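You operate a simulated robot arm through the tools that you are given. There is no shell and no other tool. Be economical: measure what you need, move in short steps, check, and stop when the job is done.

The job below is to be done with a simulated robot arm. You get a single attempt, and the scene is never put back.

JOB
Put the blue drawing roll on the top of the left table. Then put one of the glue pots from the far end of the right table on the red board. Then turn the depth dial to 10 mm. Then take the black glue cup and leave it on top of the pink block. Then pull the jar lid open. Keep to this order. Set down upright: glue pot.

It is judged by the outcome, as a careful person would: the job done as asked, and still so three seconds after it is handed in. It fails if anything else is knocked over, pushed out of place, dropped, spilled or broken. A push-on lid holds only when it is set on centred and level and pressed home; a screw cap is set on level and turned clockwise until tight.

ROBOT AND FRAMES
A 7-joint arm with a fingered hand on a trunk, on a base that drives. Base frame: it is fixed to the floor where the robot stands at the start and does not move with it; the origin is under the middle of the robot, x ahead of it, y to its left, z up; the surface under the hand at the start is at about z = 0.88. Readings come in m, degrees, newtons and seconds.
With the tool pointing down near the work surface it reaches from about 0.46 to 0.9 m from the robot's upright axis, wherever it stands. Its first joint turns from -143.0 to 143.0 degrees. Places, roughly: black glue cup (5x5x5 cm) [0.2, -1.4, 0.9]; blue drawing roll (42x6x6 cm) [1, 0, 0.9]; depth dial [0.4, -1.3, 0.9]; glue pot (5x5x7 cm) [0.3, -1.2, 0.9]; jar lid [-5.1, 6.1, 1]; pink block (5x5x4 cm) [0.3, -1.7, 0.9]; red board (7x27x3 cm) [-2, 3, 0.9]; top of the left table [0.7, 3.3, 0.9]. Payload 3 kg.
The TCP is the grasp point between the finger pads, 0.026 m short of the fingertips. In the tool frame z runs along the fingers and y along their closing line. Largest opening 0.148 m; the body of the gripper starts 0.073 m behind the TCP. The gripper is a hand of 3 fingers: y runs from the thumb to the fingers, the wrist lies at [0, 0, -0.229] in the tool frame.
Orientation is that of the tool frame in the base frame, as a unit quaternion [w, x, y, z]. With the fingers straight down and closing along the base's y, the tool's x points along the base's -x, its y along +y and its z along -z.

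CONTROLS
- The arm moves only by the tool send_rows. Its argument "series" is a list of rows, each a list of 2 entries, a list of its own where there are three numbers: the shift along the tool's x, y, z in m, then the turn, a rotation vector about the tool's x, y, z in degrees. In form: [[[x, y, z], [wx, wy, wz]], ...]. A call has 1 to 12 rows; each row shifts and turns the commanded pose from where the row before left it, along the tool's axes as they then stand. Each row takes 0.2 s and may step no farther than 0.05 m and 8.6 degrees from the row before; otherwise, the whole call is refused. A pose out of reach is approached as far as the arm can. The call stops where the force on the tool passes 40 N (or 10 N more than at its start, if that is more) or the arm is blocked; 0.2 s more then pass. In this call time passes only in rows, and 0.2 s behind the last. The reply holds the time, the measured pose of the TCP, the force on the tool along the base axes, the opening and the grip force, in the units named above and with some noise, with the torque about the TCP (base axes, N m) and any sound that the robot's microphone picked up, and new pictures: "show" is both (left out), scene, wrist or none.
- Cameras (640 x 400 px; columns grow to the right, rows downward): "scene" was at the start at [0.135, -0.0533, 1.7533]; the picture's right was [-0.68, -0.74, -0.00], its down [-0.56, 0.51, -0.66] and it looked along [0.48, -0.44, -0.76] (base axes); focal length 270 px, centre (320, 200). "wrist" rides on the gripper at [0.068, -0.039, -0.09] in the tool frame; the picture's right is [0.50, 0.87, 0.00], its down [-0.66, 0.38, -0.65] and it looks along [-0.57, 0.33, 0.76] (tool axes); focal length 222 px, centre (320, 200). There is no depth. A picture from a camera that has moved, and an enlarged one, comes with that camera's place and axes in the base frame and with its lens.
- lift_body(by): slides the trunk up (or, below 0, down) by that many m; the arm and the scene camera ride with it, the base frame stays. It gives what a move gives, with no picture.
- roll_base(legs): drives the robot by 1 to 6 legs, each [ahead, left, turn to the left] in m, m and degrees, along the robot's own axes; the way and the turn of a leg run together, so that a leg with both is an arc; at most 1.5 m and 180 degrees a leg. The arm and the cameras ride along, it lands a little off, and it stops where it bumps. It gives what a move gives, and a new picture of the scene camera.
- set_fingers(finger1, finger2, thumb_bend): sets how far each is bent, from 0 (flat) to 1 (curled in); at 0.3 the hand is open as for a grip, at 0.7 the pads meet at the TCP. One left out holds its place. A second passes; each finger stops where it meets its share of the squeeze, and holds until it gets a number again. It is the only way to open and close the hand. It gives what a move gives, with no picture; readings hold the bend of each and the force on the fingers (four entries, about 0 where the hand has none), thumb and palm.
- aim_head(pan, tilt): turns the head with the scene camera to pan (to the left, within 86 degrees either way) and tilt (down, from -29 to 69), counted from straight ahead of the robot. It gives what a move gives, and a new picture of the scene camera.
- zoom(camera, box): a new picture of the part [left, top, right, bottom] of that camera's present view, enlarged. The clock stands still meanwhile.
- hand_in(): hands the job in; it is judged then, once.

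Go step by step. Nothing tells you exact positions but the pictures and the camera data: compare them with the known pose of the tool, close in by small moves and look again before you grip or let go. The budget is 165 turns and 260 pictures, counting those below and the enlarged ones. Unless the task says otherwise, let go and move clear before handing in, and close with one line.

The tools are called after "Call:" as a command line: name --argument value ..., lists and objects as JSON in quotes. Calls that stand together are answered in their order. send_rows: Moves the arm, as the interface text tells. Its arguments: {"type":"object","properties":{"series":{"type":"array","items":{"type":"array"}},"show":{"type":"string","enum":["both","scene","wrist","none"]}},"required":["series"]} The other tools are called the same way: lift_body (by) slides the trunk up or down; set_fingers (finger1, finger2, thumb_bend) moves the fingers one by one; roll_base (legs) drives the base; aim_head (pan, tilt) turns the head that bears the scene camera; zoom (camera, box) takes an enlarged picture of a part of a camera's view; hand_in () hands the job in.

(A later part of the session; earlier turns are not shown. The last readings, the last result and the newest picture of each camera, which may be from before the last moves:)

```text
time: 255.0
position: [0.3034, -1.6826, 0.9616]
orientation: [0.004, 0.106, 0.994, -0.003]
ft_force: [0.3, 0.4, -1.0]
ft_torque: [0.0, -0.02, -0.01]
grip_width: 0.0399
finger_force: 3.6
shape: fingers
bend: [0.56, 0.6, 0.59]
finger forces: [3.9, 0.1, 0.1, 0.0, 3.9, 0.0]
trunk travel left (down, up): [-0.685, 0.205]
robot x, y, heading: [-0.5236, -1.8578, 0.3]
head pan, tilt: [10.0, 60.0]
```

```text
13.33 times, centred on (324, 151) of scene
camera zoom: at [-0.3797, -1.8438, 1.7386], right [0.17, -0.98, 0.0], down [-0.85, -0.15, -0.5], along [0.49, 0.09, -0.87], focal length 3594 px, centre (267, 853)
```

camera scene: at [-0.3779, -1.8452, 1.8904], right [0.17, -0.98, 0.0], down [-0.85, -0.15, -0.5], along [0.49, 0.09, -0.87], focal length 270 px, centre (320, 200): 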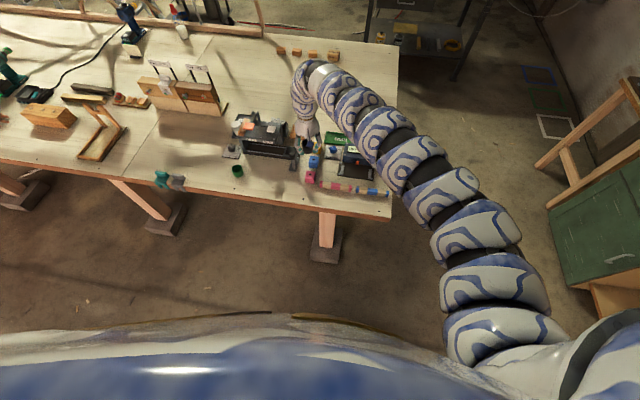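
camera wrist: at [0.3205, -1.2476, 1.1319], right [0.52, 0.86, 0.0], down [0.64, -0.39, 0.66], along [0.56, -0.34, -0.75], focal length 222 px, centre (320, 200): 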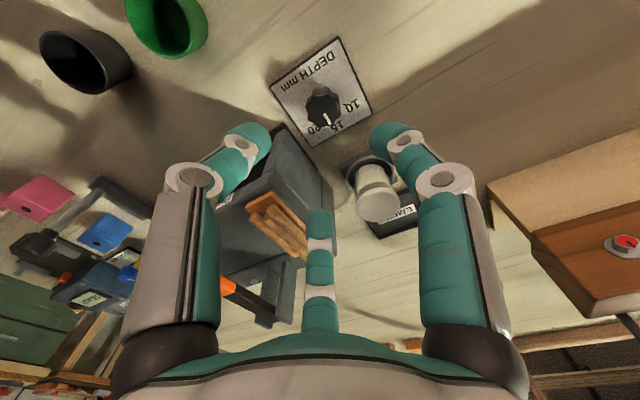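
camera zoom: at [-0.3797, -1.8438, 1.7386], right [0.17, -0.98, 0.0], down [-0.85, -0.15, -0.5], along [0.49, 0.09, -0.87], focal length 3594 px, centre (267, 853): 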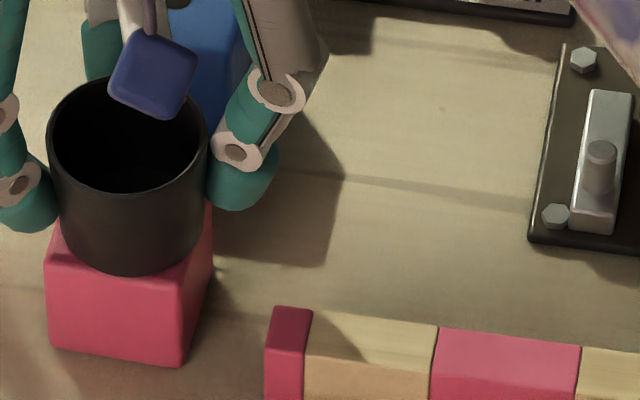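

The cup base is now essentially within the block's top. Release gently and lift.

Call:
set_fingers --finger1 0.53 --finger2 0.54 --thumb_bend 0.54

Call:
set_fingers --finger1 0.42 --finger2 0.42 --thumb_bend 0.42

Call:
lift_body --by 0.19

Call:
zoom --camera "scene" --box '[290, 140, 340, 190]'

Call:
zoom --camera "wrist" --box '[220, 30, 420, 155]'

```text
time: 256.0
position: [0.3027, -1.6822, 0.9607]
orientation: [0.003, 0.106, 0.994, -0.002]
ft_force: [0.2, 0.0, 0.1]
ft_torque: [-0.01, 0.0, 0.0]
grip_width: 0.05
finger_force: 0.1
shape: fingers
bend: [0.53, 0.54, 0.54]
finger forces: [0.0, 0.0, 0.0, 0.0, 0.0, 0.0]
trunk travel left (down, up): [-0.685, 0.205]
robot x, y, heading: [-0.5237, -1.8539, 0.3]
head pan, tilt: [10.0, 60.0]
```

```text
time: 257.0
position: [0.303, -1.6832, 0.9631]
orientation: [0.003, 0.107, 0.994, -0.002]
ft_force: [0.1, 0.0, 0.7]
ft_torque: [-0.01, 0.0, 0.01]
grip_width: 0.0881
finger_force: 0.1
shape: fingers
bend: [0.42, 0.42, 0.42]
finger forces: [0.0, 0.1, 0.1, 0.0, 0.1, 0.0]
trunk travel left (down, up): [-0.685, 0.205]
robot x, y, heading: [-0.523, -1.8533, 0.3]
head pan, tilt: [10.0, 60.0]
```

```text
time: 259.0
position: [0.3039, -1.6825, 1.1526]
orientation: [0.003, 0.106, 0.994, -0.002]
ft_force: [-0.1, 0.3, -0.3]
ft_torque: [-0.01, 0.0, 0.0]
grip_width: 0.0882
finger_force: 0.0
shape: fingers
bend: [0.42, 0.42, 0.42]
finger forces: [0.0, 0.1, 0.1, 0.0, 0.0, 0.1]
trunk travel left (down, up): [-0.875, 0.015]
robot x, y, heading: [-0.5221, -1.8515, 0.1]
head pan, tilt: [10.0, 60.0]
```

```text
8.00 times, centred on (315, 165) of scene
camera zoom: at [-0.3796, -1.8438, 1.9285], right [0.17, -0.98, 0.0], down [-0.85, -0.15, -0.5], along [0.49, 0.09, -0.87], focal length 2157 px, centre (360, 480)
```

zoom: 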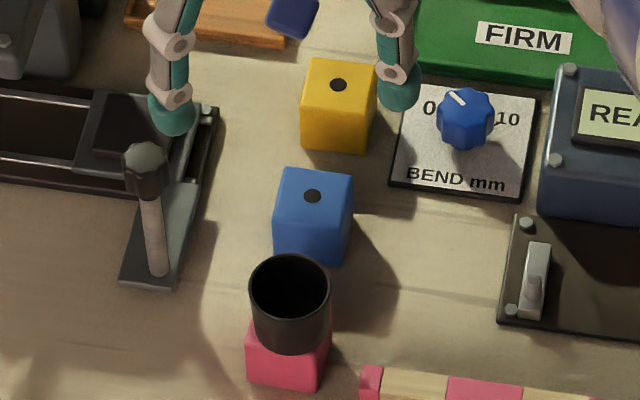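

```text
3.20 times, centred on (320, 92) of wrist
camera zoom: at [0.2292, -1.7067, 1.2432], right [-0.31, 0.95, -0.01], down [0.72, 0.23, 0.66], along [0.63, 0.2, -0.75], focal length 711 px, centre (320, 544)
```

zoom: 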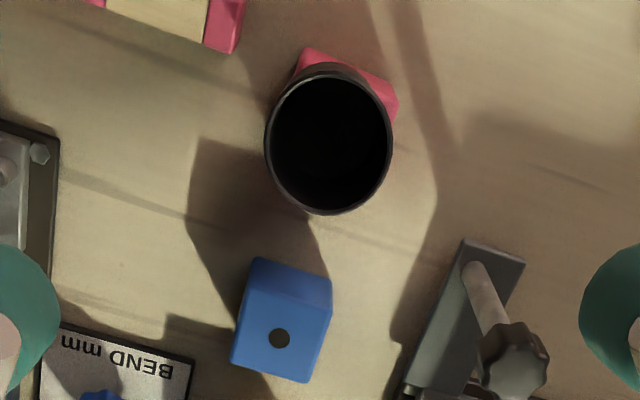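

Cup rests well on the pink block. Now drive toward the jar lid in the far-left corner (≈[-5.1,6.1]).

Call:
roll_base --legs '[[-0.26, 0, 0], [0, 0, 90], [1.5, 0, 0], [1.5, 0, 0], [1.5, 0, 0], [1.5, 0, 0]]'

Call:
aim_head --pan 60 --tilt 25

```text
time: 292.8
position: [-0.8577, 4.9669, 1.153]
orientation: [0.003, -0.617, 0.787, 0.001]
ft_force: [-0.3, -0.2, -0.2]
ft_torque: [-0.01, 0.01, 0.0]
grip_width: 0.0882
finger_force: 0.0
shape: fingers
bend: [0.42, 0.42, 0.42]
finger forces: [0.0, 0.0, 0.1, 0.0, 0.0, 0.1]
trunk travel left (down, up): [-0.875, 0.015]
robot x, y, heading: [-0.7088, 4.1367, 88.5]
head pan, tilt: [10.0, 60.0]
camera scene: at [-0.7182, 4.2815, 1.9285], right [0.99, 0.15, 0.0], down [0.13, -0.86, -0.5], along [-0.07, 0.49, -0.87], focal length 270 px, centre (320, 200)
```

scene: 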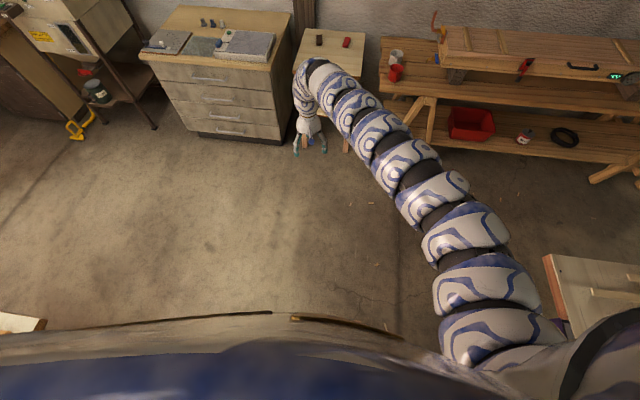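

```text
time: 294.0
position: [-0.8583, 4.9666, 1.1523]
orientation: [0.004, -0.617, 0.787, 0.001]
ft_force: [-0.6, 0.1, -0.9]
ft_torque: [0.02, -0.02, 0.0]
grip_width: 0.0878
finger_force: 0.1
shape: fingers
bend: [0.42, 0.42, 0.42]
finger forces: [0.1, 0.1, 0.0, 0.0, 0.0, 0.0]
trunk travel left (down, up): [-0.875, 0.015]
robot x, y, heading: [-0.7075, 4.1365, 88.6]
head pan, tilt: [60.0, 25.0]
camera scene: at [-0.7869, 4.2635, 1.9786], right [0.52, 0.85, 0.0], down [0.36, -0.22, -0.91], along [-0.77, 0.47, -0.42], focal length 270 px, centre (320, 200)
```

scene: 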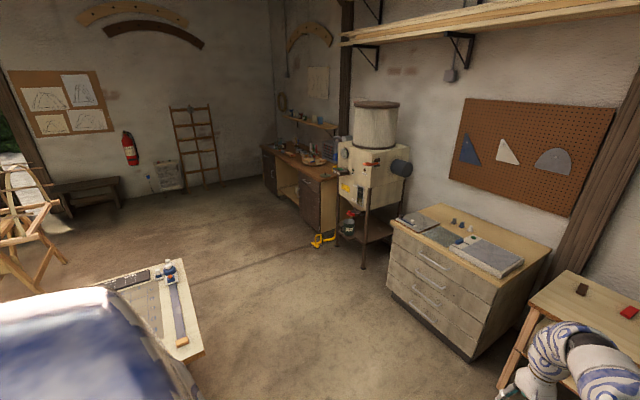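

The bench with the jar is ahead-left along the back wall. I'll strafe left along y≈4.55 keeping heading 90°.

Call:
roll_base --legs '[[0.4, 0, 1.4], [0, 1.4, 0], [0, 1.4, 0], [0, 1.3, 0]]'

Call:
aim_head --pan 15 --tilt 30

```text
time: 315.7
position: [-4.9673, 5.3712, 1.1517]
orientation: [0.004, -0.627, 0.779, 0.001]
ft_force: [0.1, -0.3, -0.2]
ft_torque: [-0.02, 0.01, 0.01]
grip_width: 0.088
finger_force: 0.0
shape: fingers
bend: [0.42, 0.42, 0.42]
finger forces: [0.0, 0.0, 0.0, 0.1, 0.0, 0.0]
trunk travel left (down, up): [-0.875, 0.015]
robot x, y, heading: [-4.7958, 4.5434, 89.8]
head pan, tilt: [60.0, 25.0]
camera scene: at [-4.8789, 4.67, 1.9786], right [0.5, 0.87, 0.0], down [0.37, -0.21, -0.91], along [-0.78, 0.45, -0.42], focal length 270 px, centre (320, 200)
```

scene: 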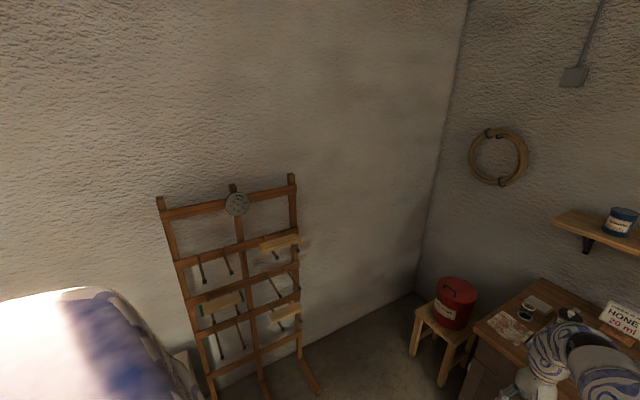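

```text
time: 316.9
position: [-4.9683, 5.3702, 1.1518]
orientation: [0.004, -0.628, 0.779, 0.0]
ft_force: [0.7, 0.2, 0.4]
ft_torque: [-0.01, 0.0, -0.01]
grip_width: 0.0881
finger_force: 0.0
shape: fingers
bend: [0.42, 0.42, 0.42]
finger forces: [0.1, 0.0, 0.0, 0.0, 0.1, 0.0]
trunk travel left (down, up): [-0.875, 0.015]
robot x, y, heading: [-4.7952, 4.5411, 90.2]
head pan, tilt: [15.0, 30.0]
camera scene: at [-4.8221, 4.7112, 1.9707], right [0.97, 0.26, 0.0], down [0.13, -0.48, -0.87], along [-0.22, 0.84, -0.5], focal length 270 px, centre (320, 200)
```

scene: 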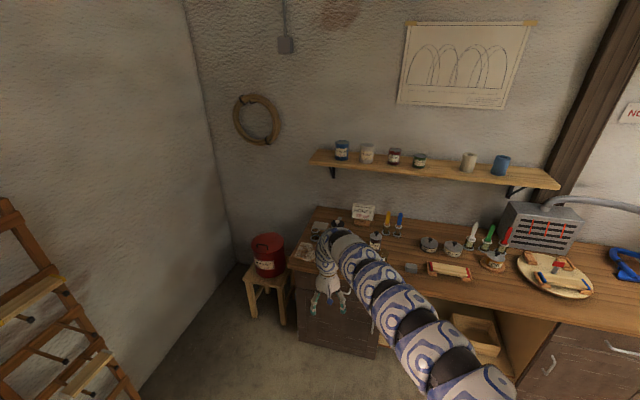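

The jar should be at about (335,222), behind the hand. Shift right a bit to see it unobstructed.

Call:
roll_base --legs '[[0, -0.45, 0]]'

Call:
aim_head --pan 25 --tilt 35

Call:
zoom --camera "scene" --box '[200, 120, 440, 270]'

```text
time: 319.6
position: [-4.5217, 5.3709, 1.1517]
orientation: [0.005, -0.628, 0.778, 0.001]
ft_force: [-0.7, 0.6, 0.4]
ft_torque: [-0.02, 0.0, -0.01]
grip_width: 0.0881
finger_force: 0.1
shape: fingers
bend: [0.42, 0.42, 0.42]
finger forces: [0.0, 0.0, 0.0, 0.0, 0.1, 0.0]
trunk travel left (down, up): [-0.875, 0.015]
robot x, y, heading: [-4.3494, 4.5449, 90.0]
head pan, tilt: [15.0, 30.0]
camera scene: at [-4.3731, 4.712, 1.9707], right [0.96, 0.26, 0.0], down [0.13, -0.48, -0.87], along [-0.23, 0.84, -0.5], focal length 270 px, centre (320, 200)
```

scene: 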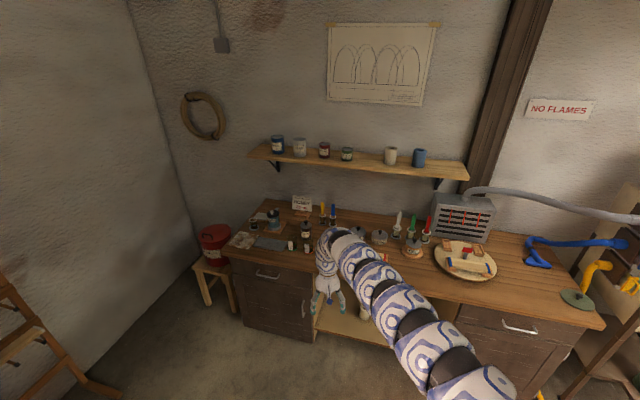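

```text
time: 320.3
position: [-4.5228, 5.3703, 1.1505]
orientation: [0.004, -0.629, 0.777, 0.001]
ft_force: [-0.3, 0.9, -0.1]
ft_torque: [-0.03, 0.0, 0.0]
grip_width: 0.0879
finger_force: 0.1
shape: fingers
bend: [0.42, 0.42, 0.42]
finger forces: [0.0, 0.1, 0.0, 0.1, 0.0, 0.1]
trunk travel left (down, up): [-0.875, 0.015]
robot x, y, heading: [-4.35, 4.5444, 90.7]
head pan, tilt: [25.0, 35.0]
camera scene: at [-4.388, 4.7044, 1.9629], right [0.9, 0.43, 0.0], down [0.24, -0.52, -0.82], along [-0.35, 0.74, -0.57], focal length 270 px, centre (320, 200)
```

scene: 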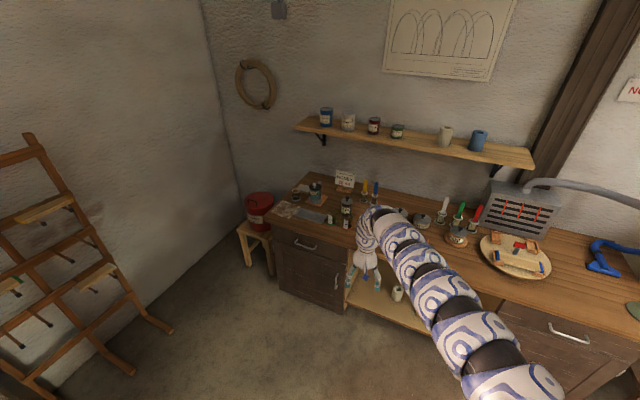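

```text
2.67 times, centred on (320, 195) of scene
camera zoom: at [-4.388, 4.7044, 1.9629], right [0.9, 0.43, 0.0], down [0.24, -0.52, -0.82], along [-0.35, 0.74, -0.57], focal length 719 px, centre (320, 213)
```

zoom: 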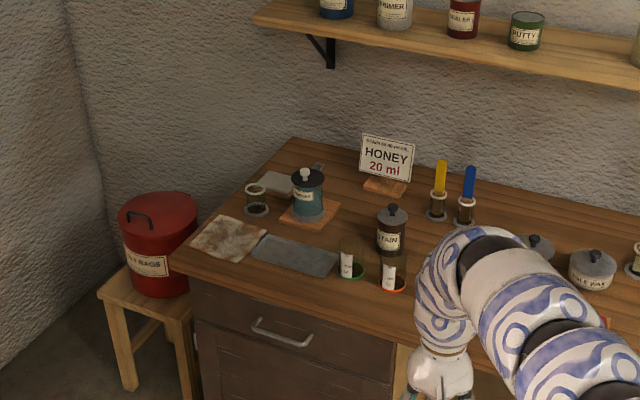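

The jar at (307,190) — a teal jar with a knobbed lid — matches the given place. Zoom more.

Call:
zoom --camera "scene" --box '[285, 170, 375, 226]'

Call:
zoom --camera "scene" --box '[300, 176, 330, 206]'

```text
7.11 times, centred on (330, 198) of scene
camera zoom: at [-4.388, 4.7044, 1.9629], right [0.9, 0.43, 0.0], down [0.24, -0.52, -0.82], along [-0.35, 0.74, -0.57], focal length 1917 px, centre (249, 214)
```

zoom: 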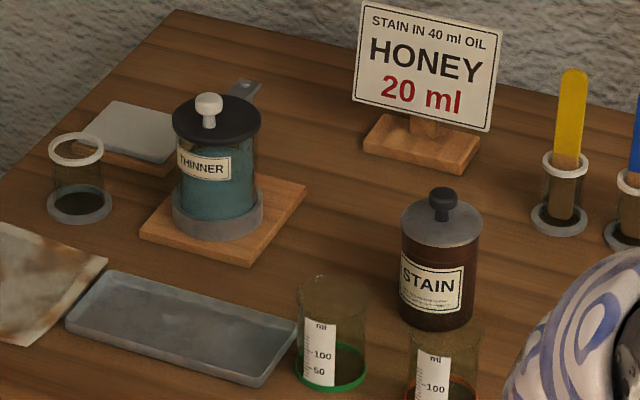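

```text
13.33 times, centred on (315, 191) of scene
camera zoom: at [-4.388, 4.7044, 1.9629], right [0.9, 0.43, 0.0], down [0.24, -0.52, -0.82], along [-0.35, 0.74, -0.57], focal length 3594 px, centre (387, 320)
```

zoom: 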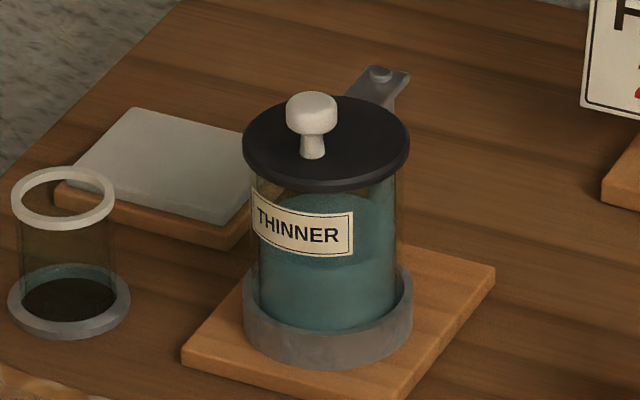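

The jar is the THINNER jar at ≈[-5.07,6.085], lid top z≈1.0, knob toward the front (−y), hinge bracket at the back (+y). A shelf overhangs at y≥6.24, z≈1.34, so I'll tilt the hand forward. First set yaw and tilt here in free space.

Call:
send_rows --series '[[[0, 0, 0], [0, 0, 8.5]], [[0, 0, 0], [0, 0, 8.5]], [[0, 0, 0], [-4, -6.93, 0]], [[0, 0, 0], [-4, -6.93, 0]], [[0, 0, 0], [-4, -6.93, 0]], [[0, 0, 0], [-4, -6.93, 0]], [[0, 0, 0], [-4, -6.93, 0]]]' --show "both"

```text
time: 321.9
position: [-4.5243, 5.3738, 1.1452]
orientation: [0.171, -0.478, 0.81, 0.294]
ft_force: [-1.1, -0.2, 0.0]
ft_torque: [-0.02, -0.01, -0.02]
grip_width: 0.0884
finger_force: 0.0
shape: fingers
bend: [0.42, 0.42, 0.42]
finger forces: [0.1, 0.1, 0.0, 0.0, 0.0, 0.0]
out of reach, approached as far as the arm can: row 7
trunk travel left (down, up): [-0.875, 0.015]
robot x, y, heading: [-4.3481, 4.542, 90.2]
head pan, tilt: [25.0, 35.0]
camera scene: at [-4.3883, 4.7044, 1.9628], right [0.91, 0.43, 0.0], down [0.24, -0.52, -0.82], along [-0.35, 0.74, -0.57], focal length 270 px, centre (320, 200)
camera wrist: at [-4.5217, 5.2566, 1.1662], right [-1.0, -0.01, -0.01], down [-0.01, 0.16, 0.99], along [-0.01, 0.99, -0.16], focal length 222 px, centre (320, 200)
```

scene: 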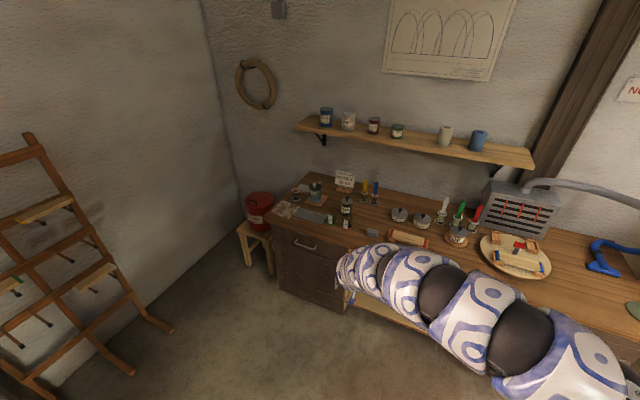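
wrist: 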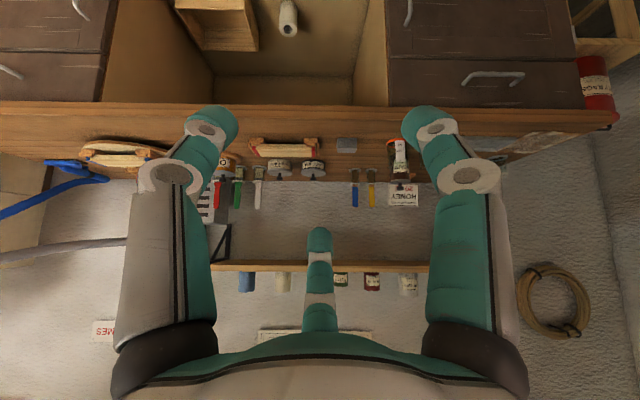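

Tilt works and the wrist camera looks straight ahead (image upside-down). Move in front of the jar.

Call:
roll_base --legs '[[0, 0.55, 0], [0.36, 0, 0]]'

Call:
zoom --camera "wrist" --box '[0, 0, 640, 400]'

```text
time: 327.0
position: [-5.0821, 5.7312, 1.1452]
orientation: [0.171, -0.48, 0.808, 0.296]
ft_force: [-0.1, -1.1, -0.3]
ft_torque: [0.0, 0.0, 0.01]
grip_width: 0.0883
finger_force: 0.0
shape: fingers
bend: [0.42, 0.42, 0.42]
finger forces: [0.1, 0.0, 0.1, 0.0, 0.0, 0.0]
trunk travel left (down, up): [-0.875, 0.015]
robot x, y, heading: [-4.9012, 4.9024, 90.7]
head pan, tilt: [25.0, 35.0]
camera scene: at [-4.9423, 5.0619, 1.9628], right [0.9, 0.43, 0.0], down [0.25, -0.52, -0.82], along [-0.35, 0.74, -0.57], focal length 270 px, centre (320, 200)
```

scene: 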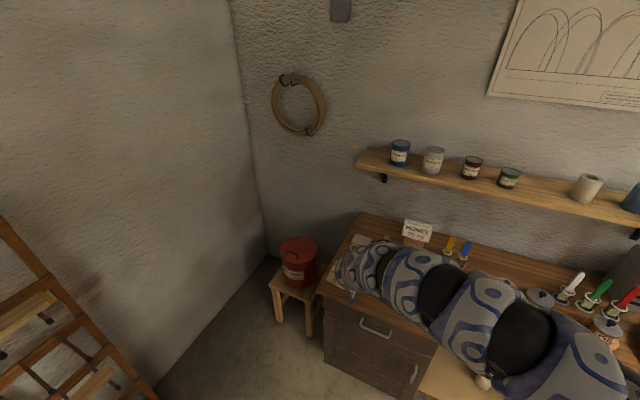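

```text
1.00 times, centred on (320, 200) of wrist (not enlarged: the box is as wide or as high as the picture)
camera zoom: at [-5.0803, 5.6129, 1.1662], right [-1.0, -0.02, -0.01], down [-0.01, 0.16, 0.99], along [-0.02, 0.99, -0.16], focal length 222 px, centre (320, 200)
```

zoom: 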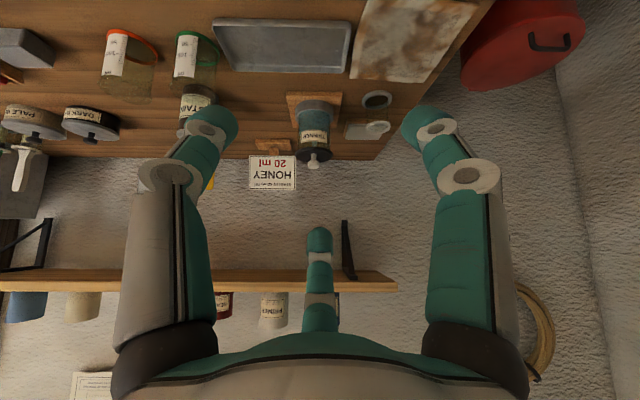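

Call:
zoom --camera "wrist" --box '[270, 85, 366, 175]'

```text
4.44 times, centred on (318, 130) of wrist
camera zoom: at [-5.0803, 5.6129, 1.1662], right [-1.0, -0.02, -0.01], down [-0.01, 0.16, 0.99], along [-0.02, 0.99, -0.16], focal length 987 px, centre (329, 511)
```

zoom: 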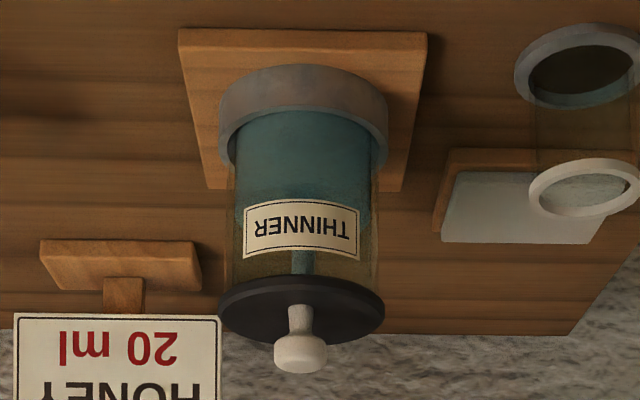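

Knob head ≈[-5.075,6.071,1.02]. Pre-bend fingers, approach to ~8 cm short and lower.

Call:
set_fingers --finger1 0.52 --finger2 0.52 --thumb_bend 0.52

Call:
roll_base --legs '[[0.25, 0, -0.5]]'

Call:
lift_body --by -0.06

Call:
zoom --camera "wrist" --box '[0, 0, 640, 400]'

```text
time: 328.0
position: [-5.0834, 5.7309, 1.1464]
orientation: [0.171, -0.479, 0.809, 0.295]
ft_force: [-1.3, 0.5, 0.4]
ft_torque: [0.02, 0.04, 0.01]
grip_width: 0.0563
finger_force: 0.0
shape: fingers
bend: [0.52, 0.52, 0.52]
finger forces: [0.0, 0.0, 0.0, 0.1, 0.0, 0.0]
trunk travel left (down, up): [-0.875, 0.015]
robot x, y, heading: [-4.9038, 4.9003, 90.8]
head pan, tilt: [25.0, 35.0]
```

```text
time: 329.8
position: [-5.0793, 5.9832, 1.1456]
orientation: [0.171, -0.477, 0.81, 0.296]
ft_force: [0.8, 0.7, 0.1]
ft_torque: [-0.02, 0.02, 0.0]
grip_width: 0.056
finger_force: 0.0
shape: fingers
bend: [0.52, 0.52, 0.52]
finger forces: [0.0, 0.0, 0.1, 0.0, 0.0, 0.0]
trunk travel left (down, up): [-0.875, 0.015]
robot x, y, heading: [-4.901, 5.1502, 90.1]
head pan, tilt: [25.0, 35.0]
camera scene: at [-4.9429, 5.3125, 1.9627], right [0.91, 0.43, 0.0], down [0.24, -0.52, -0.82], along [-0.35, 0.74, -0.57], focal length 270 px, centre (320, 200)
```

scene: 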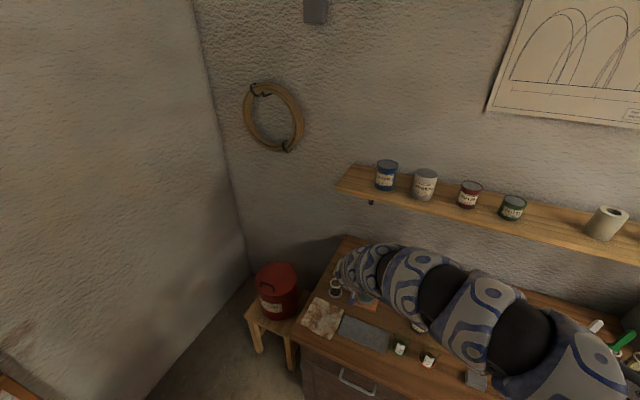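

```text
time: 330.8
position: [-5.079, 5.9818, 1.0863]
orientation: [0.172, -0.476, 0.81, 0.295]
ft_force: [-0.6, 0.2, 0.7]
ft_torque: [-0.01, 0.01, 0.01]
grip_width: 0.0559
finger_force: 0.0
shape: fingers
bend: [0.52, 0.52, 0.52]
finger forces: [0.1, 0.1, 0.0, 0.0, 0.0, 0.0]
trunk travel left (down, up): [-0.815, 0.075]
robot x, y, heading: [-4.9004, 5.1507, 90.3]
head pan, tilt: [25.0, 35.0]
```

```text
1.00 times, centred on (320, 200) of wrist (not enlarged: the box is as wide or as high as the picture)
camera zoom: at [-5.0772, 5.8632, 1.1069], right [-1.0, -0.01, -0.01], down [-0.01, 0.16, 0.99], along [-0.01, 0.99, -0.16], focal length 222 px, centre (320, 200)
```

zoom: 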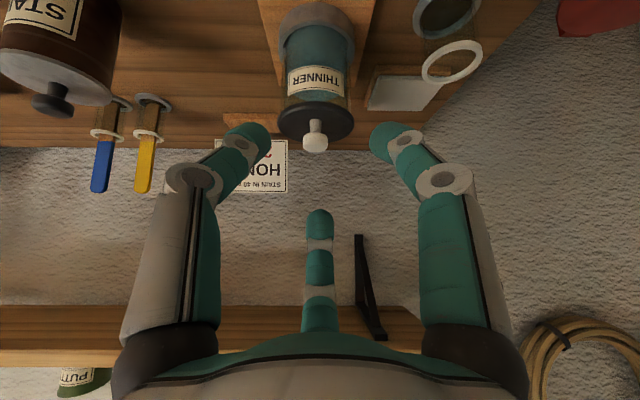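

Knob head refined ≈[-5.074,6.062,1.018]. Move to ~3.5 cm short along the tool axis.

Call:
roll_base --legs '[[0.058, -0.005, 0]]'

Call:
lift_body --by -0.04

Call:
zoom --camera "wrist" --box '[160, 60, 480, 260]'

```text
time: 331.7
position: [-5.0749, 6.0417, 1.0849]
orientation: [0.17, -0.477, 0.81, 0.295]
ft_force: [0.4, 0.2, 0.0]
ft_torque: [0.01, -0.02, 0.01]
grip_width: 0.056
finger_force: 0.1
shape: fingers
bend: [0.52, 0.52, 0.52]
finger forces: [0.0, 0.0, 0.0, 0.0, 0.1, 0.0]
trunk travel left (down, up): [-0.815, 0.075]
robot x, y, heading: [-4.8976, 5.2112, 90.4]
head pan, tilt: [25.0, 35.0]
camera scene: at [-4.938, 5.3716, 1.9026], right [0.9, 0.43, 0.0], down [0.24, -0.52, -0.82], along [-0.35, 0.74, -0.57], focal length 270 px, centre (320, 200)
```

scene: 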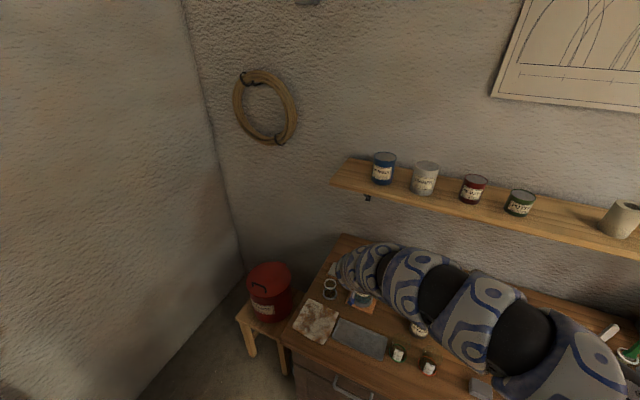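

```text
time: 332.6
position: [-5.0734, 6.04, 1.0444]
orientation: [0.171, -0.476, 0.811, 0.295]
ft_force: [-0.2, 0.5, -0.5]
ft_torque: [-0.01, 0.0, -0.01]
grip_width: 0.0559
finger_force: 0.0
shape: fingers
bend: [0.52, 0.52, 0.52]
finger forces: [0.1, 0.0, 0.1, 0.0, 0.1, 0.1]
trunk travel left (down, up): [-0.775, 0.115]
robot x, y, heading: [-4.8979, 5.2085, 90.2]
head pan, tilt: [25.0, 35.0]
```

```text
2.00 times, centred on (320, 160) of wrist
camera zoom: at [-5.0728, 5.9217, 1.0666], right [-1.0, -0.01, -0.01], down [-0.01, 0.16, 0.99], along [-0.01, 0.99, -0.16], focal length 444 px, centre (320, 280)
```

zoom: 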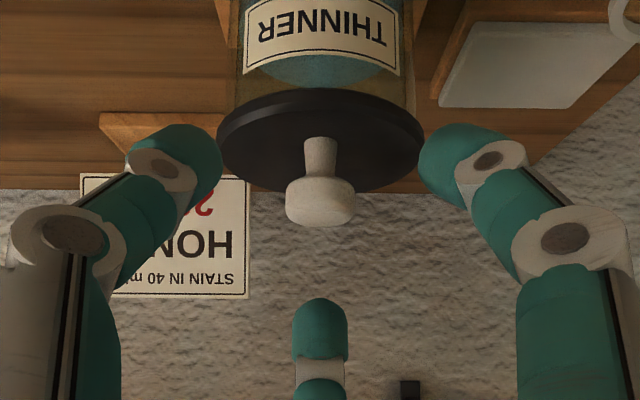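

Very well aligned: knob on the tool axis. Advance 1.6 cm along the tool axis and close.

Call:
send_rows --series '[[[0, 0, 0.008], [0, 0, 0]], [[0, 0, 0.008], [0, 0, 0]]]' --show "none"

Call:
set_fingers --finger1 0.65 --finger2 0.65 --thumb_bend 0.65

Call:
zoom --camera "wrist" --box '[160, 60, 480, 260]'

```text
time: 333.2
position: [-5.0761, 6.0494, 1.0335]
orientation: [0.172, -0.477, 0.81, 0.295]
ft_force: [0.3, -0.7, 0.5]
ft_torque: [-0.04, -0.03, 0.02]
grip_width: 0.0561
finger_force: 0.0
shape: fingers
bend: [0.52, 0.52, 0.52]
finger forces: [0.0, 0.0, 0.1, 0.0, 0.0, 0.1]
trunk travel left (down, up): [-0.775, 0.115]
robot x, y, heading: [-4.8979, 5.2075, 90.2]
head pan, tilt: [25.0, 35.0]
```

```text
time: 334.2
position: [-5.0734, 6.0501, 1.0345]
orientation: [0.172, -0.476, 0.811, 0.295]
ft_force: [0.7, 0.3, -1.1]
ft_torque: [-0.01, 0.0, -0.02]
grip_width: 0.0143
finger_force: 0.0
shape: fingers
bend: [0.65, 0.65, 0.65]
finger forces: [0.0, 0.0, 0.1, 0.1, 0.1, 0.0]
trunk travel left (down, up): [-0.775, 0.115]
robot x, y, heading: [-4.9, 5.2087, 90.1]
head pan, tilt: [25.0, 35.0]
```

```text
2.00 times, centred on (320, 160) of wrist
camera zoom: at [-5.0726, 5.9318, 1.0544], right [-1.0, -0.01, -0.01], down [-0.01, 0.16, 0.99], along [-0.01, 0.99, -0.16], focal length 444 px, centre (320, 280)
```

zoom: 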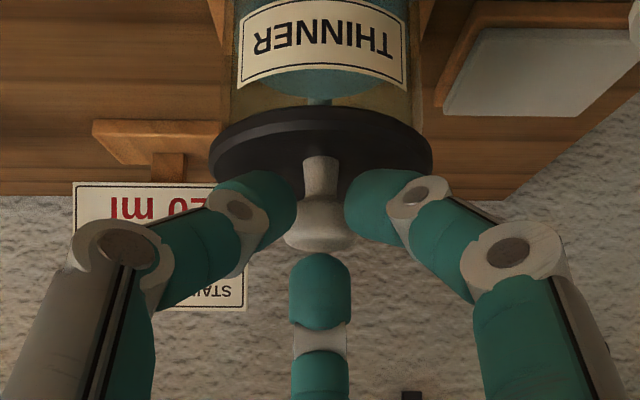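

Fingers closed in front of the knob; it's ~2 cm deeper than thought. Open, advance, and close again.

Call:
set_fingers --finger1 0.52 --finger2 0.52 --thumb_bend 0.52

Call:
send_rows --series '[[[-0.0031, 0.0018, 0.01], [0, 0, 0]], [[-0.0031, 0.0018, 0.01], [0, 0, 0]]]' --show "none"

Call:
zoom --camera "wrist" --box '[160, 60, 480, 260]'

```text
time: 335.2
position: [-5.0741, 6.0496, 1.0343]
orientation: [0.171, -0.476, 0.811, 0.295]
ft_force: [-0.6, 0.2, -0.1]
ft_torque: [0.01, -0.01, -0.03]
grip_width: 0.0552
finger_force: 0.1
shape: fingers
bend: [0.52, 0.52, 0.52]
finger forces: [0.1, 0.0, 0.0, 0.0, 0.1, 0.0]
trunk travel left (down, up): [-0.775, 0.115]
robot x, y, heading: [-4.8955, 5.2095, 90.0]
head pan, tilt: [25.0, 35.0]
```

```text
time: 335.8
position: [-5.0751, 6.0673, 1.0236]
orientation: [0.171, -0.477, 0.81, 0.296]
ft_force: [0.3, -2.5, 1.2]
ft_torque: [-0.1, 0.0, -0.01]
grip_width: 0.0558
finger_force: 1.2
shape: fingers
bend: [0.52, 0.52, 0.52]
finger forces: [1.1, 0.1, 0.1, 0.0, 1.0, 0.0]
trunk travel left (down, up): [-0.775, 0.115]
robot x, y, heading: [-4.8993, 5.2095, 90.1]
head pan, tilt: [25.0, 35.0]
```

```text
2.00 times, centred on (320, 160) of wrist
camera zoom: at [-5.0732, 5.9495, 1.0439], right [-1.0, -0.01, -0.01], down [-0.01, 0.16, 0.99], along [-0.01, 0.99, -0.16], focal length 444 px, centre (320, 280)
```

zoom: 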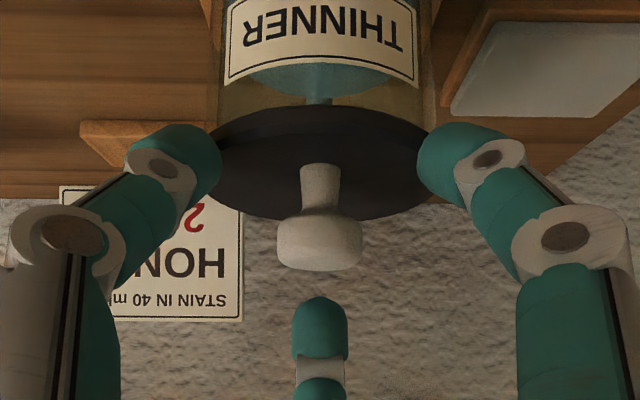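

Fingertips touch the lid lightly. Narrow the fingers, raise slightly and advance horizontally 1.2 cm.

Call:
send_rows --series '[[[-0.0026, 0.0015, -0.0037], [0, 0, 0]]]' --show "none"

Call:
set_fingers --finger1 0.57 --finger2 0.57 --thumb_bend 0.57

Call:
send_rows --series '[[[-0.004, 0.0023, 0.0038], [0, 0, 0]], [[-0.004, 0.0023, 0.0038], [0, 0, 0]]]' --show "none"

Call:
zoom --camera "wrist" --box '[160, 60, 480, 260]'

```text
time: 336.2
position: [-5.0756, 6.0687, 1.0287]
orientation: [0.171, -0.478, 0.81, 0.295]
ft_force: [-0.3, 0.2, 0.4]
ft_torque: [0.0, 0.0, 0.02]
grip_width: 0.0557
finger_force: 0.1
shape: fingers
bend: [0.52, 0.52, 0.52]
finger forces: [0.0, 0.1, 0.0, 0.1, 0.0, 0.0]
trunk travel left (down, up): [-0.775, 0.115]
robot x, y, heading: [-4.8976, 5.2066, 90.2]
head pan, tilt: [25.0, 35.0]
```

```text
time: 337.2
position: [-5.0759, 6.0676, 1.0267]
orientation: [0.171, -0.477, 0.81, 0.295]
ft_force: [-0.3, -0.8, -0.2]
ft_torque: [0.0, 0.01, 0.01]
grip_width: 0.043
finger_force: 0.1
shape: fingers
bend: [0.56, 0.56, 0.56]
finger forces: [0.0, 0.0, 0.0, 0.1, 0.0, 0.0]
trunk travel left (down, up): [-0.775, 0.115]
robot x, y, heading: [-4.902, 5.2075, 90.2]
head pan, tilt: [25.0, 35.0]
```

```text
time: 337.8
position: [-5.0745, 6.0808, 1.028]
orientation: [0.171, -0.477, 0.81, 0.296]
ft_force: [-0.8, 0.1, 0.4]
ft_torque: [0.0, 0.0, -0.02]
grip_width: 0.0428
finger_force: 0.0
shape: fingers
bend: [0.56, 0.56, 0.56]
finger forces: [0.1, 0.0, 0.1, 0.1, 0.0, 0.0]
trunk travel left (down, up): [-0.775, 0.115]
robot x, y, heading: [-4.8959, 5.2089, 90.0]
head pan, tilt: [25.0, 35.0]
```

```text
2.00 times, centred on (320, 160) of wrist
camera zoom: at [-5.0734, 5.9628, 1.0494], right [-1.0, -0.01, -0.01], down [-0.01, 0.16, 0.99], along [-0.01, 0.99, -0.16], focal length 444 px, centre (320, 280)
```

zoom: 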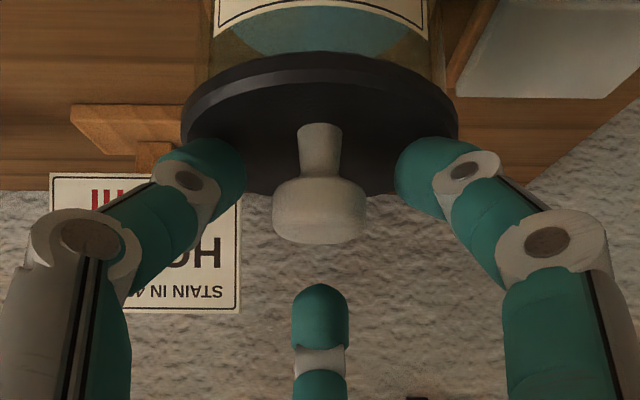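

Fingers are now around the knob. Close.

Call:
set_fingers --finger1 0.66 --finger2 0.66 --thumb_bend 0.66

Call:
zoom --camera "wrist" --box '[160, 60, 480, 260]'

```text
time: 338.8
position: [-5.0759, 6.0816, 1.0289]
orientation: [0.171, -0.476, 0.811, 0.294]
ft_force: [1.8, 0.3, -0.6]
ft_torque: [0.02, -0.04, 0.0]
grip_width: 0.0213
finger_force: 3.9
shape: fingers
bend: [0.63, 0.66, 0.64]
finger forces: [2.7, 0.0, 0.0, 0.0, 4.2, 0.1]
trunk travel left (down, up): [-0.775, 0.115]
robot x, y, heading: [-4.898, 5.2086, 90.3]
head pan, tilt: [25.0, 35.0]
```

```text
2.00 times, centred on (320, 160) of wrist
camera zoom: at [-5.073, 5.9625, 1.0489], right [-1.0, -0.01, -0.01], down [-0.01, 0.16, 0.99], along [-0.01, 0.99, -0.16], focal length 444 px, centre (320, 280)
```

zoom: 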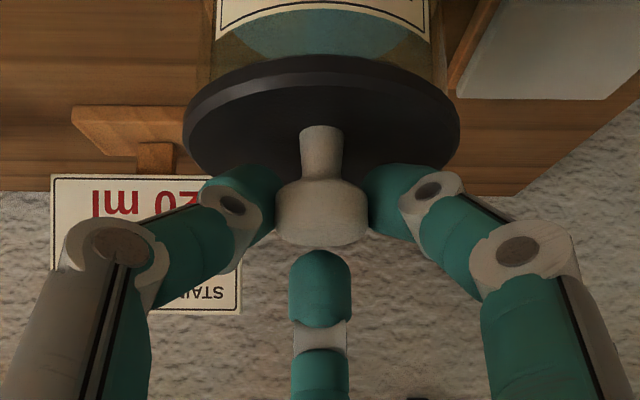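

Thumb and one finger pinch the knob; close the third finger as well.

Call:
set_fingers --finger1 0.68 --finger2 0.74 --thumb_bend 0.69

Call:
zoom --camera "wrist" --box '[160, 60, 480, 260]'

```text
time: 339.8
position: [-5.0754, 6.0813, 1.0278]
orientation: [0.171, -0.477, 0.81, 0.295]
ft_force: [3.7, 2.7, -0.9]
ft_torque: [0.04, -0.1, -0.02]
grip_width: 0.0194
finger_force: 6.4
shape: fingers
bend: [0.63, 0.72, 0.65]
finger forces: [3.9, 3.2, 0.0, 0.0, 6.9, 0.0]
trunk travel left (down, up): [-0.775, 0.115]
robot x, y, heading: [-4.8984, 5.2111, 90.3]
head pan, tilt: [25.0, 35.0]
```

```text
2.00 times, centred on (320, 160) of wrist
camera zoom: at [-5.0728, 5.9629, 1.0488], right [-1.0, -0.01, -0.01], down [-0.01, 0.16, 0.99], along [-0.01, 0.99, -0.16], focal length 444 px, centre (320, 280)
```

zoom: 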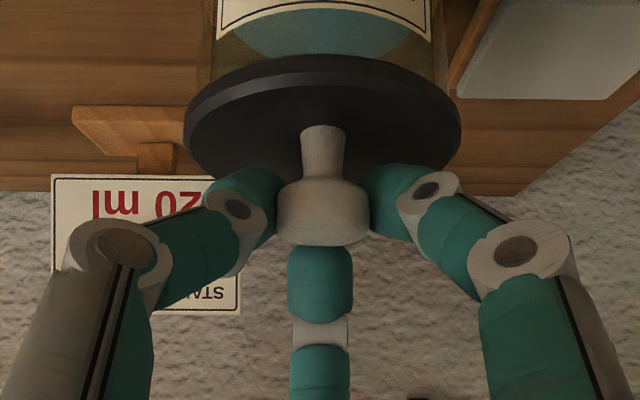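

Three-finger grip on the knob. Now rotate rigidly about the hinge (≈[y 6.135, z 0.993]) – first 24°.

Call:
send_rows --series '[[[-0.00375, 0.0022, -0.001], [2, 3.46, 0]], [[-0.00375, 0.0022, -0.001], [2, 3.46, 0]], [[-0.00375, 0.0022, -0.001], [2, 3.46, 0]], [[-0.00375, 0.0022, -0.001], [2, 3.46, 0]], [[-0.00375, 0.0022, -0.001], [2, 3.46, 0]]]' --show "none"

Call:
zoom --camera "wrist" --box '[160, 20, 480, 260]'

```text
time: 341.0
position: [-5.0762, 6.0972, 1.0432]
orientation: [0.088, -0.499, 0.85, 0.148]
ft_force: [0.1, 0.3, -0.7]
ft_torque: [-0.02, 0.01, -0.02]
grip_width: 0.0065
finger_force: 0.0
shape: fingers
bend: [0.67, 0.74, 0.68]
finger forces: [0.0, 0.2, 0.0, 0.0, 0.0, 0.1]
trunk travel left (down, up): [-0.775, 0.115]
robot x, y, heading: [-4.8946, 5.2044, 90.2]
head pan, tilt: [25.0, 35.0]
```

```text
1.67 times, centred on (320, 140) of wrist
camera zoom: at [-5.0743, 5.9919, 1.1036], right [-1.0, -0.01, -0.01], down [-0.01, 0.49, 0.87], along [-0.01, 0.87, -0.49], focal length 370 px, centre (320, 300)
```

zoom: 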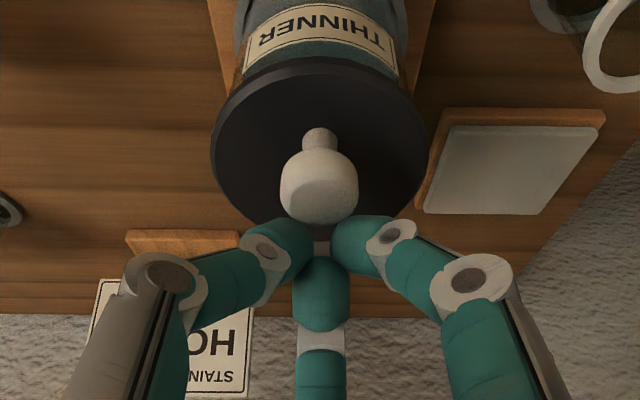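

The grip slipped off the head. I'll re-grip deeper, around the neck under the knob's head, with the hand more upright. First back off above.

Call:
send_rows --series '[[[-0.0089, 0.0051, -0.0282], [0, 0, 0]], [[0.0373, -0.0216, -0.0072], [0, 0, 0]]]' --show "none"

Call:
set_fingers --finger1 0.51 --finger2 0.51 --thumb_bend 0.51

Call:
zoom --camera "wrist" --box '[160, 20, 480, 260]'

```text
time: 341.6
position: [-5.075, 6.0513, 1.0663]
orientation: [0.09, -0.499, 0.849, 0.149]
ft_force: [-0.4, -1.3, -0.6]
ft_torque: [0.06, -0.02, -0.02]
grip_width: 0.0062
finger_force: 0.0
shape: fingers
bend: [0.67, 0.74, 0.68]
finger forces: [0.0, 0.0, 0.1, 0.0, 0.0, 0.1]
trunk travel left (down, up): [-0.775, 0.115]
robot x, y, heading: [-4.8974, 5.2134, 90.2]
head pan, tilt: [25.0, 35.0]
```

```text
time: 342.6
position: [-5.0745, 6.0525, 1.0679]
orientation: [0.088, -0.499, 0.849, 0.149]
ft_force: [0.6, -0.1, 0.6]
ft_torque: [-0.03, -0.03, 0.02]
grip_width: 0.0585
finger_force: 0.1
shape: fingers
bend: [0.51, 0.51, 0.51]
finger forces: [0.1, 0.0, 0.1, 0.1, 0.0, 0.0]
trunk travel left (down, up): [-0.775, 0.115]
robot x, y, heading: [-4.896, 5.2112, 90.4]
head pan, tilt: [25.0, 35.0]
```

```text
1.67 times, centred on (320, 140) of wrist
camera zoom: at [-5.0733, 5.9484, 1.1258], right [-1.0, -0.01, -0.01], down [-0.01, 0.49, 0.87], along [-0.01, 0.87, -0.49], focal length 370 px, centre (320, 300)
```

zoom: 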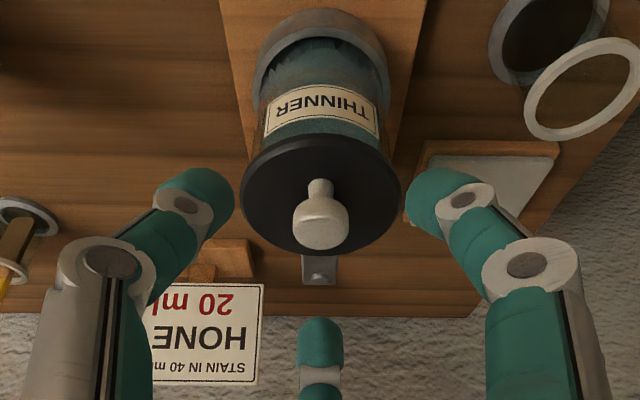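

Clear view: hinge strap is behind the lid, knob slightly forward of centre. Advance along the tool axis 4.6 cm.

Call:
send_rows --series '[[[0, 0, 0.016], [0, 0, 0]], [[0, 0, 0.015], [0, 0, 0]], [[0, 0, 0.015], [0, 0, 0]]]' --show "none"

Call:
zoom --camera "wrist" --box '[160, 20, 480, 260]'

```text
time: 343.4
position: [-5.0756, 6.0695, 1.0214]
orientation: [0.089, -0.499, 0.849, 0.148]
ft_force: [-0.1, 0.3, -1.2]
ft_torque: [-0.04, 0.01, 0.0]
grip_width: 0.0583
finger_force: 0.1
shape: fingers
bend: [0.51, 0.51, 0.51]
finger forces: [0.0, 0.0, 0.0, 0.0, 0.0, 0.0]
trunk travel left (down, up): [-0.775, 0.115]
robot x, y, heading: [-4.8963, 5.2093, 90.3]
head pan, tilt: [25.0, 35.0]
```

```text
1.67 times, centred on (320, 140) of wrist
camera zoom: at [-5.0736, 5.964, 1.0817], right [-1.0, -0.01, -0.01], down [-0.01, 0.49, 0.87], along [-0.01, 0.87, -0.49], focal length 370 px, centre (320, 300)
```

zoom: 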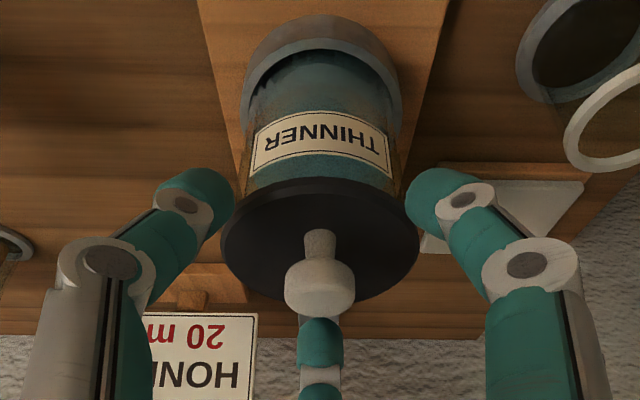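

Tips straddle the neck just above the lid. Close firmly.

Call:
set_fingers --finger1 0.6 --finger2 0.6 --thumb_bend 0.6

Call:
send_rows --series '[[[0, 0, 0.004], [0, 0, 0]]]' --show "none"

Call:
set_fingers --finger1 0.72 --finger2 0.72 --thumb_bend 0.72

Call:
zoom --camera "wrist" --box '[160, 20, 480, 260]'

```text
time: 344.4
position: [-5.074, 6.0687, 1.0226]
orientation: [0.089, -0.498, 0.849, 0.149]
ft_force: [0.2, -0.7, 0.3]
ft_torque: [-0.01, 0.05, -0.01]
grip_width: 0.0311
finger_force: 1.1
shape: fingers
bend: [0.59, 0.59, 0.6]
finger forces: [1.5, 0.5, 0.0, 0.0, 0.0, 0.1]
trunk travel left (down, up): [-0.775, 0.115]
robot x, y, heading: [-4.8989, 5.2106, 90.1]
head pan, tilt: [25.0, 35.0]
```

```text
time: 344.8
position: [-5.0743, 6.0686, 1.0218]
orientation: [0.088, -0.499, 0.849, 0.15]
ft_force: [1.1, -10.8, 22.5]
ft_torque: [-0.46, -0.44, -0.13]
grip_width: 0.0318
finger_force: 12.2
shape: fingers
bend: [0.59, 0.59, 0.6]
finger forces: [3.7, 0.7, 0.0, 0.0, 20.7, 0.0]
trunk travel left (down, up): [-0.775, 0.115]
robot x, y, heading: [-4.8964, 5.2108, 90.4]
head pan, tilt: [25.0, 35.0]
```

```text
time: 345.8
position: [-5.0743, 6.069, 1.0189]
orientation: [0.089, -0.499, 0.849, 0.151]
ft_force: [-1.6, -7.1, 17.1]
ft_torque: [-0.22, 0.48, 0.16]
grip_width: 0.0174
finger_force: 17.9
shape: fingers
bend: [0.59, 0.6, 0.68]
finger forces: [20.0, 9.5, 0.0, 0.1, 6.5, 0.0]
trunk travel left (down, up): [-0.775, 0.115]
robot x, y, heading: [-4.8969, 5.2068, 89.9]
head pan, tilt: [25.0, 35.0]
```

```text
1.67 times, centred on (320, 140) of wrist
camera zoom: at [-5.0733, 5.9636, 1.0798], right [-1.0, -0.01, -0.01], down [-0.01, 0.49, 0.87], along [-0.01, 0.87, -0.49], focal length 370 px, centre (320, 300)
```

zoom: 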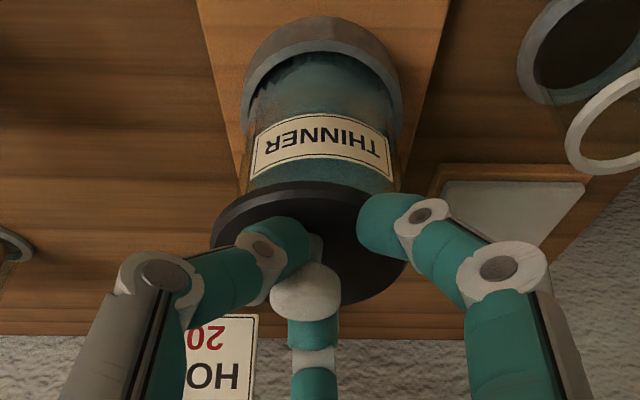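

The lid seems to have shifted sideways slightly under the pressure. Relax the grip and look.

Call:
set_fingers --finger1 0.51 --finger2 0.51 --thumb_bend 0.51

Call:
send_rows --series '[[[0, 0, -0.02], [0, 0, 0]], [[0, 0, -0.03], [0, 0, 0]]]' --show "none"

Call:
zoom --camera "wrist" --box '[160, 20, 480, 260]'

```text
time: 346.8
position: [-5.0735, 6.0685, 1.0204]
orientation: [0.089, -0.499, 0.849, 0.151]
ft_force: [-1.7, 3.1, 24.9]
ft_torque: [-0.05, -0.44, 0.09]
grip_width: 0.0438
finger_force: 12.8
shape: fingers
bend: [0.51, 0.51, 0.58]
finger forces: [0.0, 0.0, 0.2, 0.0, 24.7, 0.0]
trunk travel left (down, up): [-0.775, 0.115]
robot x, y, heading: [-4.8992, 5.2062, 90.2]
head pan, tilt: [25.0, 35.0]
```

```text
time: 347.4
position: [-5.0755, 6.0513, 1.0648]
orientation: [0.088, -0.499, 0.849, 0.148]
ft_force: [0.6, -0.3, -0.5]
ft_torque: [-0.02, -0.04, 0.0]
grip_width: 0.0583
finger_force: 0.1
shape: fingers
bend: [0.51, 0.51, 0.51]
finger forces: [0.1, 0.1, 0.0, 0.1, 0.0, 0.0]
trunk travel left (down, up): [-0.775, 0.115]
robot x, y, heading: [-4.8964, 5.2091, 90.4]
head pan, tilt: [25.0, 35.0]
```

```text
1.67 times, centred on (320, 140) of wrist
camera zoom: at [-5.0736, 5.947, 1.1242], right [-1.0, -0.01, -0.01], down [-0.01, 0.49, 0.87], along [-0.01, 0.87, -0.49], focal length 370 px, centre (320, 300)
```

zoom: 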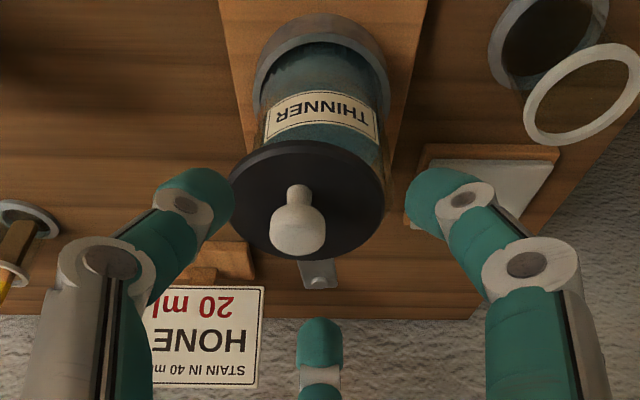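

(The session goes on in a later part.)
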